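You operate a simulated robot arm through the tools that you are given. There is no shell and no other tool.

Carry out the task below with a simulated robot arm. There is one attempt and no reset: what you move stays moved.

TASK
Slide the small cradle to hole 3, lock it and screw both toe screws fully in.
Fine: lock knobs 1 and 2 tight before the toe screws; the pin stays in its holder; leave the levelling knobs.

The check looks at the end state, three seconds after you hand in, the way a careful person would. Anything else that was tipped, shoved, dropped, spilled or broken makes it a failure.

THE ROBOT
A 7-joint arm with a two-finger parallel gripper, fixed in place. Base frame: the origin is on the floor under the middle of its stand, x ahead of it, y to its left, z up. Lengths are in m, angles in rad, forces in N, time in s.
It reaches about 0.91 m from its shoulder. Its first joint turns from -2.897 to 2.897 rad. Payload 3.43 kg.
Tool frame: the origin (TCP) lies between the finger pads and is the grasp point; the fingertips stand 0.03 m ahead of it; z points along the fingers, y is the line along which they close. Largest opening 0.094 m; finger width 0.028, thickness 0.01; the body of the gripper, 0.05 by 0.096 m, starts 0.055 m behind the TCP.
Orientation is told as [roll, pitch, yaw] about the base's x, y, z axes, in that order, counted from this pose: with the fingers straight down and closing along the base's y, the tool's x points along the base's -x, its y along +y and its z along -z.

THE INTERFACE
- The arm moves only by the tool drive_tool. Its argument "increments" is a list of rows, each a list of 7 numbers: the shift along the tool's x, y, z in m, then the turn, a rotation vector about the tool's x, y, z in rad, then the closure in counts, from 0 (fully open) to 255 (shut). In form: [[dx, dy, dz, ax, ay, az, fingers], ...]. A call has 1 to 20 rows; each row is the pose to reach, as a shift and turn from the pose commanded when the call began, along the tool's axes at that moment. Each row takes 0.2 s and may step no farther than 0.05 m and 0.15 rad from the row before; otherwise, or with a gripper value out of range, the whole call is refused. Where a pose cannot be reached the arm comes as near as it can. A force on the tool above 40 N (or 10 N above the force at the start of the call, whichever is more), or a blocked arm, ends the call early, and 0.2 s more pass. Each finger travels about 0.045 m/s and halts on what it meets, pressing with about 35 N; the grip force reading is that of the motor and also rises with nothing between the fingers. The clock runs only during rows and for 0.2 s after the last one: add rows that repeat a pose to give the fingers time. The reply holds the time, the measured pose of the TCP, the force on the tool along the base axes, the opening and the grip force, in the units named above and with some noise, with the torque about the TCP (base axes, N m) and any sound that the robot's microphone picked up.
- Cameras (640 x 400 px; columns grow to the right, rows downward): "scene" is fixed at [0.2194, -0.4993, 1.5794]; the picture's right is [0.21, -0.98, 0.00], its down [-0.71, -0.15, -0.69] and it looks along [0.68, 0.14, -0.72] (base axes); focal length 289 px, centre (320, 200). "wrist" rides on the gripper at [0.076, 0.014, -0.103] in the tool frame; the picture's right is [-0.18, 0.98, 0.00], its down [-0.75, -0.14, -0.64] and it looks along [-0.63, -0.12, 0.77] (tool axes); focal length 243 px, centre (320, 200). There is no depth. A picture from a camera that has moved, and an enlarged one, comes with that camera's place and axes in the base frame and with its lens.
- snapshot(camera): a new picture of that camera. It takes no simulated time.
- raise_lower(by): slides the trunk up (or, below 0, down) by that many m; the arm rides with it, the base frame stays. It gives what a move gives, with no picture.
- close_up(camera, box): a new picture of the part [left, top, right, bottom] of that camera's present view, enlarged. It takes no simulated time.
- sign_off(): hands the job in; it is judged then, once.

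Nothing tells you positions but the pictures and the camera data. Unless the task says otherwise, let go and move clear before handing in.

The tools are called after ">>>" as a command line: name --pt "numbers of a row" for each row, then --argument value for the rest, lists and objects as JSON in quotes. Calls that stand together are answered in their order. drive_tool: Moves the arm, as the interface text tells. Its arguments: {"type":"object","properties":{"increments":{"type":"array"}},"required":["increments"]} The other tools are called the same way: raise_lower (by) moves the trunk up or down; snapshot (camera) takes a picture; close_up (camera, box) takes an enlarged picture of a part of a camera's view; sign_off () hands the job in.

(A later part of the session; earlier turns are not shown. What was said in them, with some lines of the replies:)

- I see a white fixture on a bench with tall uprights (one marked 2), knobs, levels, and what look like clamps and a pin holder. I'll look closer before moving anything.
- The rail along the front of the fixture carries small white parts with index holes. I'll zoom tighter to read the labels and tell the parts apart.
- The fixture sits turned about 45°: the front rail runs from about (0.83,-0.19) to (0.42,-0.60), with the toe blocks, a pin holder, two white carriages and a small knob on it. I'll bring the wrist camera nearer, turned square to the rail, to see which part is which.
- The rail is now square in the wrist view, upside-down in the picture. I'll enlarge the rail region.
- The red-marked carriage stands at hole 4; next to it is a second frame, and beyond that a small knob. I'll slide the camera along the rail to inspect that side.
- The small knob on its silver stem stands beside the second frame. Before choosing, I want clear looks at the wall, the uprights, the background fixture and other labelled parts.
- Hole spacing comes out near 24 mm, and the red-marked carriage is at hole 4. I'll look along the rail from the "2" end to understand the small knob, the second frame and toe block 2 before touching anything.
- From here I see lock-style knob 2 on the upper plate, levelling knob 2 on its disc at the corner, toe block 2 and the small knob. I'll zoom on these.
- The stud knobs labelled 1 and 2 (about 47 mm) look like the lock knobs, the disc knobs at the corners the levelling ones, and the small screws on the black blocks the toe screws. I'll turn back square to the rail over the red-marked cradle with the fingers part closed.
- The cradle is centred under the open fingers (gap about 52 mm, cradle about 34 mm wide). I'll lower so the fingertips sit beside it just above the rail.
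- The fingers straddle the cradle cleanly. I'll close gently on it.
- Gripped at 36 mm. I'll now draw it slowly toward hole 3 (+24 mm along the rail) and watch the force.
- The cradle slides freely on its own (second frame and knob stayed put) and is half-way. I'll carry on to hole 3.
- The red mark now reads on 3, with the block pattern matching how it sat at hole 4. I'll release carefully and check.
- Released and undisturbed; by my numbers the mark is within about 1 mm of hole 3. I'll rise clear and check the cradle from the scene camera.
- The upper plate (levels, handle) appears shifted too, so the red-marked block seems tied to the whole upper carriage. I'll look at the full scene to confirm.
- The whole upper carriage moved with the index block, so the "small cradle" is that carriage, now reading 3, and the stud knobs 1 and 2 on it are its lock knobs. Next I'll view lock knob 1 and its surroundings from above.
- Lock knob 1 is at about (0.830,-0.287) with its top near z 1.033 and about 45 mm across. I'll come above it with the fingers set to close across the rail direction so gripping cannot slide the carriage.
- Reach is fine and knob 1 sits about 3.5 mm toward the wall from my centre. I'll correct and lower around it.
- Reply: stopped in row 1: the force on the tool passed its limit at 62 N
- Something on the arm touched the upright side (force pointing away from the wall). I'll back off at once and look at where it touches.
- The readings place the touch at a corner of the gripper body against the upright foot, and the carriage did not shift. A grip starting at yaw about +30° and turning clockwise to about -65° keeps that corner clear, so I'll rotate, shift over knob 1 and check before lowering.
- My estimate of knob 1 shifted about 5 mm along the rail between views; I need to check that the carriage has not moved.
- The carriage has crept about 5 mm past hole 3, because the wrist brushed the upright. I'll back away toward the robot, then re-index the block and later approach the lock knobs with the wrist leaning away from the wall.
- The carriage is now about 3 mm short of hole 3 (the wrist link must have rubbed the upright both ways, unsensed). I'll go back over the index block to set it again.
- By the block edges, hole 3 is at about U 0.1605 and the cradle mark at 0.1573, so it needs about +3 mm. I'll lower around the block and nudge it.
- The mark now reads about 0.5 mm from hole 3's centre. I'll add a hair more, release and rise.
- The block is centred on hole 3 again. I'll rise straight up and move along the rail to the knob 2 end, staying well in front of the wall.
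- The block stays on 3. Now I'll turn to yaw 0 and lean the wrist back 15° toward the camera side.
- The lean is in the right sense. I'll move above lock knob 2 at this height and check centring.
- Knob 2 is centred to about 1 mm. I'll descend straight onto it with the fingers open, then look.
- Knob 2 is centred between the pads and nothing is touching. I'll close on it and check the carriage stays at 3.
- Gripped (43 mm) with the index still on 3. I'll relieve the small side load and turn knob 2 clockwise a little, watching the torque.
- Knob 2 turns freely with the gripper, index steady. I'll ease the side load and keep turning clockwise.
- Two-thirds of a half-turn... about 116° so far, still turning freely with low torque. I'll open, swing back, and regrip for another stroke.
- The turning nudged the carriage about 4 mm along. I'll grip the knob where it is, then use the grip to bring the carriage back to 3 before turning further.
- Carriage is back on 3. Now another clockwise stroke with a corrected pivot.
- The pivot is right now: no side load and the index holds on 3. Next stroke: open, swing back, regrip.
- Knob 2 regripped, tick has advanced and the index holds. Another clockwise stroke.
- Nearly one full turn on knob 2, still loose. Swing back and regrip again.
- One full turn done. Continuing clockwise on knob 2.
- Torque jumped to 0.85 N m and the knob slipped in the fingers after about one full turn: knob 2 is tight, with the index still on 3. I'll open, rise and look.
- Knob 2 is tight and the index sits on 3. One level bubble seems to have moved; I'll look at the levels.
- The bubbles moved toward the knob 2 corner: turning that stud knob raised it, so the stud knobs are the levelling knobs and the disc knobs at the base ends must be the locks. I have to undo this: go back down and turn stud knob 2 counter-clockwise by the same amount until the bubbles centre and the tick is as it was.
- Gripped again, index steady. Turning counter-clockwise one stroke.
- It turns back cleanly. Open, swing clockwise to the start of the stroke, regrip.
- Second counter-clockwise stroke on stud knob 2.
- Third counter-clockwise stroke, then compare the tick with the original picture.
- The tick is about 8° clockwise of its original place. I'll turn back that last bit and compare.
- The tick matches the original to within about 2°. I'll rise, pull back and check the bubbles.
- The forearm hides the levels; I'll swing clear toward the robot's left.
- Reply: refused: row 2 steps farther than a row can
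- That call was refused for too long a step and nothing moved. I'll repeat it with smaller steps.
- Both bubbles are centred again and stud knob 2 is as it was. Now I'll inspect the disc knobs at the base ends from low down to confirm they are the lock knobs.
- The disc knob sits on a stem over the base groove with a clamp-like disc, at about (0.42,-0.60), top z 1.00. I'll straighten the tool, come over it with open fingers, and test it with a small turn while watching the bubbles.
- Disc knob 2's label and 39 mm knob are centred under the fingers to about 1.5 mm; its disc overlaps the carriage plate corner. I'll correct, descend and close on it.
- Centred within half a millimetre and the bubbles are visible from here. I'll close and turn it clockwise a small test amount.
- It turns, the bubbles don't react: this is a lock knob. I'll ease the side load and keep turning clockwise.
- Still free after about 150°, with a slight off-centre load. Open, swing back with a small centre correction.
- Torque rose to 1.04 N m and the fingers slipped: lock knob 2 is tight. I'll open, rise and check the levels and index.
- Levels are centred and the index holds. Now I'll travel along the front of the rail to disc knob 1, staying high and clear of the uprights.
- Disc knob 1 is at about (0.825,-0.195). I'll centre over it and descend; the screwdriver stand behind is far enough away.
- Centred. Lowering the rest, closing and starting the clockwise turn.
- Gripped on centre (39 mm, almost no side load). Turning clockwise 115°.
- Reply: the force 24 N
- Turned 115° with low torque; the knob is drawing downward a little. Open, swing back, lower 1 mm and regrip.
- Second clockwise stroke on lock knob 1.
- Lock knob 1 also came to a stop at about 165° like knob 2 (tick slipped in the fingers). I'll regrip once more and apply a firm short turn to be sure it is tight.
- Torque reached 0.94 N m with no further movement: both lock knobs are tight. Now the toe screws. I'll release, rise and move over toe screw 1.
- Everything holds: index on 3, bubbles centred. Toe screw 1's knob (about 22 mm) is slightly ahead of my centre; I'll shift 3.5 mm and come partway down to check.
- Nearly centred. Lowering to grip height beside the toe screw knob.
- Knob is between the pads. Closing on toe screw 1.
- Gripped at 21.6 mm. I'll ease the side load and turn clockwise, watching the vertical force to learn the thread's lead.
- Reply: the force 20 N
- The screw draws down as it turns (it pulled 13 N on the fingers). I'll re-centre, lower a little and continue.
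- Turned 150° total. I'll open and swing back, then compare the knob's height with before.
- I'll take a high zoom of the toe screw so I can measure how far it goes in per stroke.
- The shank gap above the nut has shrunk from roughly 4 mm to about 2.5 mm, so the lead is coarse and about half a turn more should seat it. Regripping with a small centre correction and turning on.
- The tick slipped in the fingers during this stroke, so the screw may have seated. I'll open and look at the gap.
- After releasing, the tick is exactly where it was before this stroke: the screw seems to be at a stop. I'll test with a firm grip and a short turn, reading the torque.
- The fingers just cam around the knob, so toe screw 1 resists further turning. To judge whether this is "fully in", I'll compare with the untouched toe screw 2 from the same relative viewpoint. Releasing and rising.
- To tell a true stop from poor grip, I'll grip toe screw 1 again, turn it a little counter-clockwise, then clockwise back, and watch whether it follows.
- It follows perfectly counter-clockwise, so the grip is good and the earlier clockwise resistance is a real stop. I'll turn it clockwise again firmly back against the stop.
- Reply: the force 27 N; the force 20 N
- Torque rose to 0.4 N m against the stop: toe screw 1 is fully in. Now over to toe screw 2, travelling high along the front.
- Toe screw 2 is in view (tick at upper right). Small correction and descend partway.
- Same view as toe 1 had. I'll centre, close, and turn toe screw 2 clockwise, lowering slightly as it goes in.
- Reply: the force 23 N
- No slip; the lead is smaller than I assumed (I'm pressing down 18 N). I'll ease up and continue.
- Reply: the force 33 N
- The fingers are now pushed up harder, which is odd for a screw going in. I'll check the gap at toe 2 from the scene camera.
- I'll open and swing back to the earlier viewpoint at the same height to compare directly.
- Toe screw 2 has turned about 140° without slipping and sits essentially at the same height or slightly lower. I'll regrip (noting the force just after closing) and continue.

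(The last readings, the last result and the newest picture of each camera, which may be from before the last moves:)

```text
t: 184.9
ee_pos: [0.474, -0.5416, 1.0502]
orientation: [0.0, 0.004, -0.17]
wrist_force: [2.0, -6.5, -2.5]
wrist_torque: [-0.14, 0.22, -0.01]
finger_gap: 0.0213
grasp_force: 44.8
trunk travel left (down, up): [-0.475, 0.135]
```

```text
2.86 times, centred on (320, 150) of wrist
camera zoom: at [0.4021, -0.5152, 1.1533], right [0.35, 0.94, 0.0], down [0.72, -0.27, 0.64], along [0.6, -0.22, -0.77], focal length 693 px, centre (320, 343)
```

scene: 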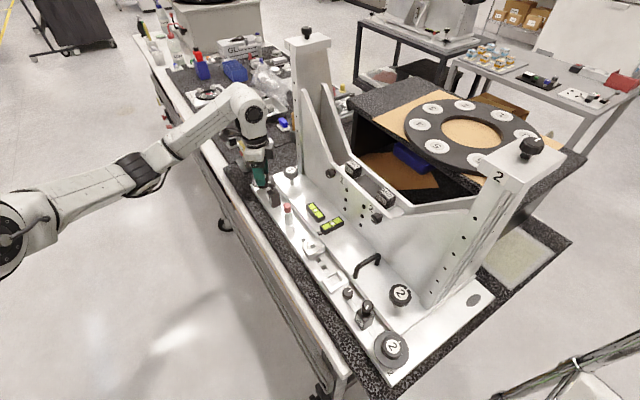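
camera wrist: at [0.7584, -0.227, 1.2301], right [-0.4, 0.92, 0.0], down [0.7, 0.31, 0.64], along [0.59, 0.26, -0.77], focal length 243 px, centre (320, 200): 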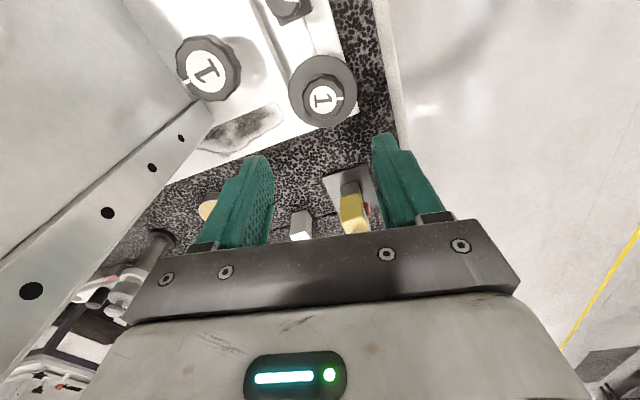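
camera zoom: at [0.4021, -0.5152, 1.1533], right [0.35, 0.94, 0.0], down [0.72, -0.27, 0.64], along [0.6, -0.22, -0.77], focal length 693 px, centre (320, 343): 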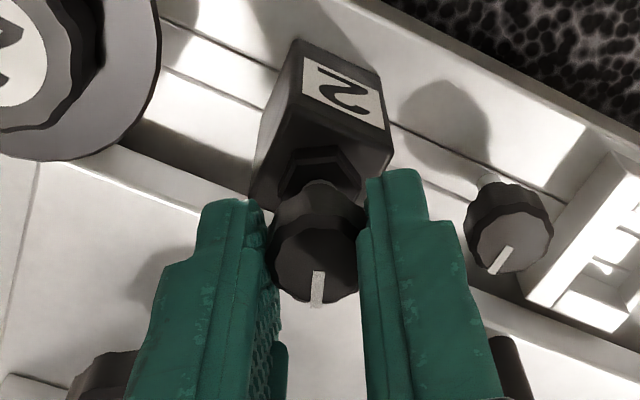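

Well centred now, drawing slowly down. Toe 2 keeps turning; continuing.

>>> drive_tool --pt "0 0 0 0 0 0.145 255" --pt "0 0 0 0 0 0.29 255" --pt "0 0 0 0 0 0.435 255" --pt "0 0 0 0 0 0.58 255" --pt "0 0 0 0 0 0.725 255" --pt "0 0 0 0 0 0.87 255" --pt "0 0 0 0 0 1.015 255" --pt "0 0 0 0 0 1.16 255" --pt "0 0 0 0 0 1.305 255" --pt "0 0 0 0 0 1.45 255" --pt "0 0 0 0 0 1.595 255" --pt "0 0 0 0 0 1.74 255" --pt "0 0 0 0 0 1.74 255"

>>> close_up --camera "wrist" --box '[220, 80, 420, 220]'

```text
t: 187.7
ee_pos: [0.4739, -0.5418, 1.0498]
orientation: [-0.002, 0.001, -1.912]
wrist_force: [-10.9, 0.8, 0.3]
wrist_torque: [0.04, 0.14, 0.05]
finger_gap: 0.0216
grasp_force: 44.9
trunk travel left (down, up): [-0.475, 0.135]
```

```text
2.86 times, centred on (320, 150) of wrist
camera zoom: at [0.5133, -0.4746, 1.1531], right [0.87, -0.5, 0.0], down [-0.38, -0.66, 0.64], along [-0.32, -0.55, -0.77], focal length 693 px, centre (320, 343)
```

zoom: 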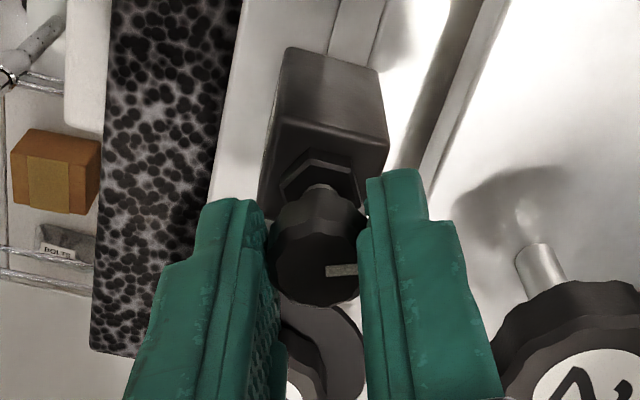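

The knob stopped following after about 190° total (fingers slipped), so toe 2 appears seated too. I'll open, swing back and verify with a fresh firm turn.

>>> drive_tool --pt "0 0 0 0 0 0 170" --pt "0 0 0 0 0 0 130" --pt "0 0 0 0 0 -0.145 130" --pt "0 0 0 0 0 -0.29 130" --pt "0 0 0 0 0 -0.435 130" --pt "0 0 0 0 0 -0.58 130" --pt "0 0 0 0 0 -0.725 130" --pt "0 0 0 0 0 -0.87 130" --pt "0 0 0 0 0 -1.015 130" --pt "0 0 0 0 0 -1.16 130" --pt "0 0 0 0 0 -1.305 130" --pt "0 0 0 0 0 -1.45 130" --pt "0 0 0 0 0 -1.595 130" --pt "0 0 0 0 0 -1.74 130" --pt "0 0 0 0 0 -1.885 130" --pt "0 0 0 0 0 -2.03 130" --pt "0 0 0 0 0 -2.175 130" --pt "0 0 0 0 0 -2.32 130" --pt "0 0 0.002 0 0 -2.465 130" --pt "0 0 0.002 0 0 -2.61 130"

>>> close_up --camera "wrist" --box '[285, 125, 355, 185]'

>>> drive_tool --pt "0 0 0 0 0 0 180" --pt "0 0 0 0 0 0 255" --pt "0 0 0 0 0 0 255" --pt "0 0 0 0 0 0 255" --pt "0 0 0 0 0 0.145 255" --pt "0 0 0 0 0 0.29 255" --pt "0 0 0 0 0 0.29 255"

>>> close_up --camera "wrist" --box '[220, 80, 420, 220]'

```text
t: 191.9
ee_pos: [0.4748, -0.5413, 1.0471]
orientation: [0.001, 0.001, 0.704]
wrist_force: [0.4, 0.0, -0.3]
wrist_torque: [-0.01, -0.01, -0.02]
finger_gap: 0.0462
grasp_force: 0.0
trunk travel left (down, up): [-0.475, 0.135]
```

```text
6.67 times, centred on (320, 155) of wrist
camera zoom: at [0.4073, -0.5798, 1.1511], right [-0.5, 0.87, 0.0], down [0.67, 0.38, 0.64], along [0.56, 0.32, -0.77], focal length 1618 px, centre (320, 500)
```

zoom: 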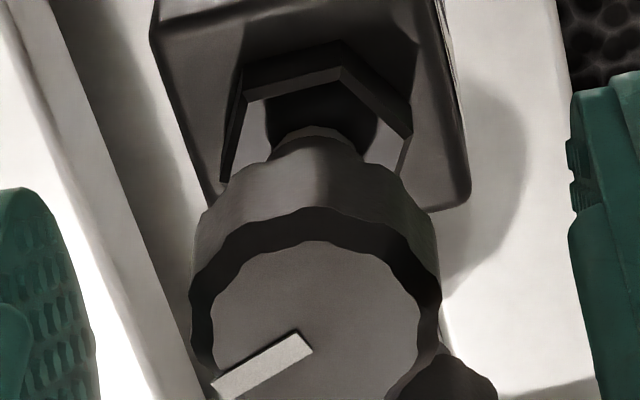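

```text
t: 193.5
ee_pos: [0.4751, -0.5405, 1.0479]
orientation: [0.001, 0.002, 0.412]
wrist_force: [3.5, -2.5, -1.1]
wrist_torque: [-0.07, 0.0, 0.2]
finger_gap: 0.0216
grasp_force: 45.4
trunk travel left (down, up): [-0.475, 0.135]
```

```text
2.86 times, centred on (320, 150) of wrist
camera zoom: at [0.3996, -0.559, 1.1511], right [-0.22, 0.97, 0.0], down [0.75, 0.17, 0.64], along [0.62, 0.14, -0.77], focal length 693 px, centre (320, 343)
```

zoom: 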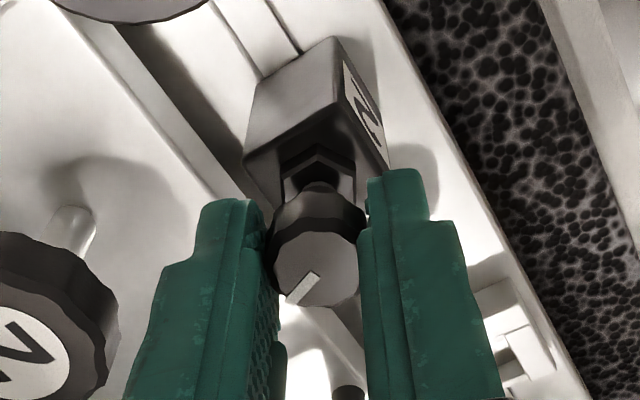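

Toe 2's tick stops at exactly the same orientation as toe 1's did, confirming both are at their end stop. One last firm nudge on toe 2, then release and rise.

>>> drive_tool --pt "0 0 0 0 0 0.145 255" --pt "0 0 0 0 0 0.29 255" --pt "0 0 0 0 0 0.29 255"

>>> drive_tool --pt "0 0 0 0 0 0 170" --pt "0 0 0 0 0 0 130" --pt "0 0 -0.04 0 0 0 130" --pt "0 0 -0.08 0 0 0 130" --pt "0.03 0 -0.11 0 0 0 130" --pt "0.07 0 -0.13 0 0 0 130" --pt "0.115 0 -0.14 0 0 0 130" --pt "0.115 0 -0.14 0 0 0 130"

>>> snapshot --camera "wrist"

>>> snapshot --camera "scene"

```text
t: 194.3
ee_pos: [0.4747, -0.5415, 1.0475]
orientation: [-0.001, 0.001, 0.122]
wrist_force: [5.2, -7.7, -0.7]
wrist_torque: [-0.13, -0.11, 0.38]
finger_gap: 0.0217
grasp_force: 44.7
trunk travel left (down, up): [-0.475, 0.135]
```

```text
t: 196.1
ee_pos: [0.3596, -0.5542, 1.1883]
orientation: [0.003, 0.001, 0.123]
wrist_force: [0.7, -0.3, 0.0]
wrist_torque: [0.02, 0.02, -0.01]
finger_gap: 0.0464
grasp_force: 0.2
trunk travel left (down, up): [-0.475, 0.135]
```

```text
taken
camera wrist: at [0.2829, -0.5502, 1.2917], right [0.06, 1.0, 0.0], down [0.77, -0.05, 0.64], along [0.64, -0.04, -0.77], focal length 243 px, centre (320, 200)
```

wrist: 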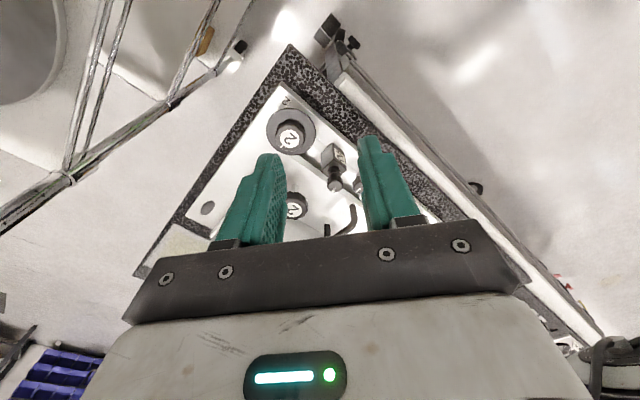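

```text
taken
```

scene: 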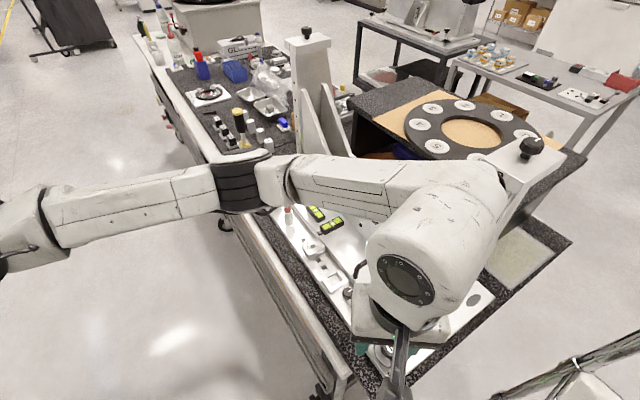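

Both toe screws are in. I'll swing the arm clear to inspect everything.

>>> drive_tool --pt "-0.005 0.04 -0.005 0 0 0 100" --pt "-0.01 0.08 -0.01 0 0 0 60" --pt "-0.015 0.12 -0.015 0 0 0 0" --pt "-0.02 0.16 -0.02 0 0 0 0" --pt "-0.025 0.2 -0.02 0 0 0 0" --pt "-0.03 0.24 -0.02 0 0 0 0" --pt "-0.0344 0.278 -0.02 0 0 0 0" --pt "-0.0344 0.278 -0.02 0 0 0 0"

>>> snapshot --camera "scene"

>>> close_up --camera "scene" --box '[290, 190, 370, 300]'

>>> close_up --camera "scene" --box '[330, 260, 420, 380]'

>>> close_up --camera "scene" --box '[245, 150, 325, 240]'

>>> close_up --camera "scene" --box '[290, 220, 370, 300]'

```text
t: 197.9
ee_pos: [0.3603, -0.2745, 1.2089]
orientation: [0.003, 0.002, 0.122]
wrist_force: [-0.1, -0.4, -0.4]
wrist_torque: [-0.01, -0.01, -0.01]
finger_gap: 0.0942
grasp_force: 0.1
trunk travel left (down, up): [-0.475, 0.135]
```

```text
taken
```

scene: 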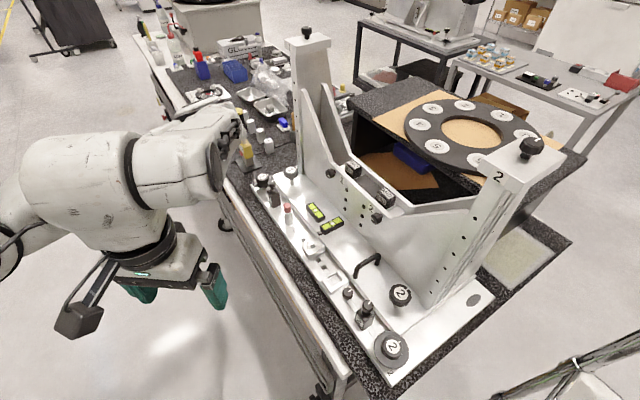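

```text
3.64 times, centred on (330, 245) of scene
camera zoom: at [0.2194, -0.4993, 1.5794], right [0.21, -0.98, 0.0], down [-0.71, -0.15, -0.69], along [0.68, 0.14, -0.72], focal length 1052 px, centre (284, 36)
```

zoom: 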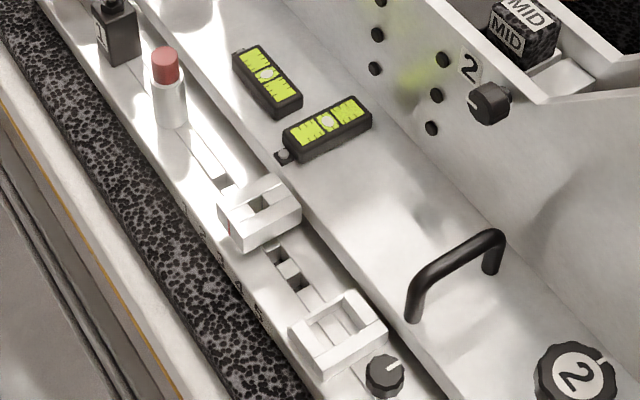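

```text
3.33 times, centred on (375, 320) of scene
camera zoom: at [0.2194, -0.4993, 1.5794], right [0.21, -0.98, 0.0], down [-0.71, -0.15, -0.69], along [0.68, 0.14, -0.72], focal length 964 px, centre (137, -200)
```

zoom: 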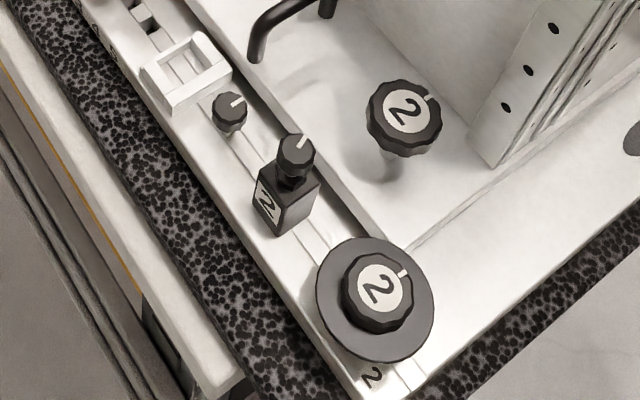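

```text
4.44 times, centred on (285, 195) of scene
camera zoom: at [0.2194, -0.4993, 1.5794], right [0.21, -0.98, 0.0], down [-0.71, -0.15, -0.69], along [0.68, 0.14, -0.72], focal length 1285 px, centre (476, 222)
```

zoom: 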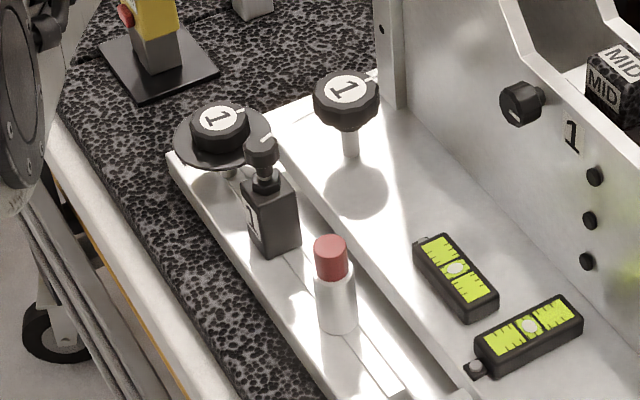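

```text
5.00 times, centred on (330, 260) of scene
camera zoom: at [0.2194, -0.4993, 1.5794], right [0.21, -0.98, 0.0], down [-0.71, -0.15, -0.69], along [0.68, 0.14, -0.72], focal length 1446 px, centre (270, -100)
```

zoom: 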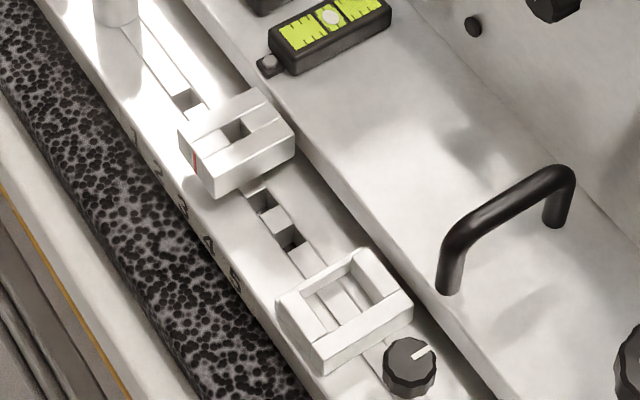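

All looks right: index on 3, bubbles centred, pin in its holder, lock and toe ticks at their stops. I'll take one last close wrist view of the index to confirm the alignment.

>>> drive_tool --pt "-0.0235 -0.0114 0.007 0 0 0.13 0" --pt "-0.0469 -0.0228 0.014 0 0 0.26 0" --pt "-0.0704 -0.0342 0.021 0 0 0.39 0" --pt "-0.0938 -0.0457 0.029 0 0 0.52 0" --pt "-0.1173 -0.0571 0.036 0 0 0.65 0" --pt "-0.1407 -0.0685 0.043 0 0 0.78 0" --pt "-0.1642 -0.0799 0.05 0 0 0.907 0" --pt "-0.1642 -0.0799 0.05 0 0 0.907 0"

>>> close_up --camera "wrist" --box '[240, 110, 410, 216]'

>>> close_up --camera "wrist" --box '[290, 130, 380, 200]'

```text
t: 199.7
ee_pos: [0.5342, -0.3349, 1.1585]
orientation: [0.0, 0.002, -0.787]
wrist_force: [0.1, -0.2, -0.2]
wrist_torque: [0.0, -0.03, -0.02]
finger_gap: 0.0941
grasp_force: 0.1
trunk travel left (down, up): [-0.475, 0.135]
```

```text
3.76 times, centred on (325, 163) of wrist
camera zoom: at [0.4905, -0.2719, 1.2619], right [0.83, 0.56, 0.0], down [0.43, -0.63, 0.64], along [0.36, -0.53, -0.77], focal length 913 px, centre (301, 339)
```

zoom: 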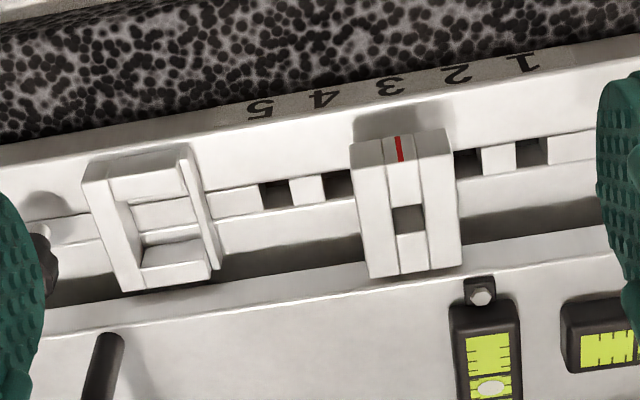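

```text
5.71 times, centred on (335, 165) of wrist
camera zoom: at [0.4905, -0.2719, 1.2619], right [0.83, 0.56, 0.0], down [0.43, -0.63, 0.64], along [0.36, -0.53, -0.77], focal length 1386 px, centre (234, 400)
```

zoom: 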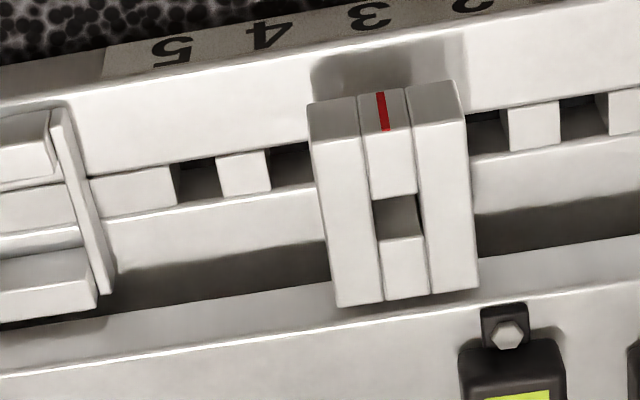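

The mark is within about 0.6 mm of hole 3 and everything else is in place. I'll retreat a little further and hand in.

>>> drive_tool --pt "0.03 0 -0.03 0 0 0 0" --pt "0.06 0 -0.06 0 0 0 0" --pt "0.09 0 -0.08 0 0 0 0" --pt "0.12 0 -0.1 0 0 0 0" --pt "0.12 0 -0.1 0 0 0 0"

>>> snapshot --camera "scene"

```text
t: 200.9
ee_pos: [0.4487, -0.2503, 1.259]
orientation: [0.001, 0.0, -0.786]
wrist_force: [-0.6, -0.4, -0.1]
wrist_torque: [-0.02, 0.0, -0.03]
finger_gap: 0.0938
grasp_force: 0.1
trunk travel left (down, up): [-0.475, 0.135]
```

```text
taken
```

scene: 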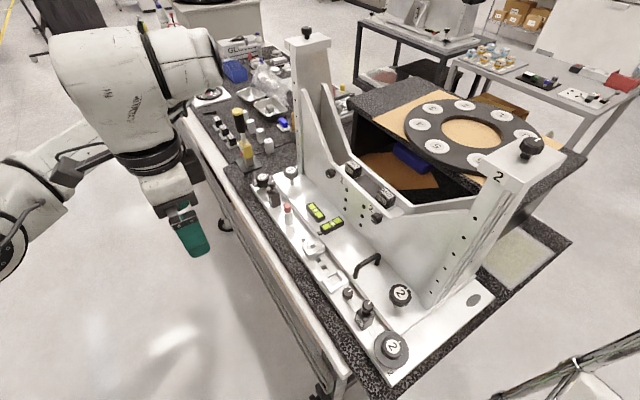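

The carriage reads 3, lock knobs 1 and 2 are tight and both toe screws are at their stops. The pin is in its holder, the bubbles are centred and the arm is clear. Handing in.

>>> sign_off

```text
The job is handed in.
```

The small cradle is at hole 3, locked, with both toe screws fully in, and I've handed the job in. One slip on the way: I turned levelling knob 2 by mistake and put it back.

- **Cradle:** the red index mark sits within about 0.6 mm of hole 3. The index block and the carriage with the uprights move as one piece, so I took that whole assembly to be the small cradle.
- **Lock knobs 1 and 2:** I tightened the two disc knobs on the base ends before touching the toe screws. Each came to a firm stop at about 1 N·m. I identified them as the locks because turning one left the spirit-level bubbles still.
- **Toe screws:** both turn clockwise to a hard stop, at the same tick position. A small gap still shows above the nut on toe screw 1. I took the stop as fully in.
- **Levelling knob 2:** I first took the stud knobs on the carriage for the locks and turned number 2 about one full turn. The bubbles moved, so I turned it back. Its tick is within about 2° of the start and both bubbles are centred again.
- **Contact:** early on the wrist touched upright 1 at up to 62 N and later nudged the carriage a few millimetres. I re-set the carriage to hole 3 before locking it.
- **Pin:** it stayed in its holder. I saw nothing else disturbed, and the arm is clear.
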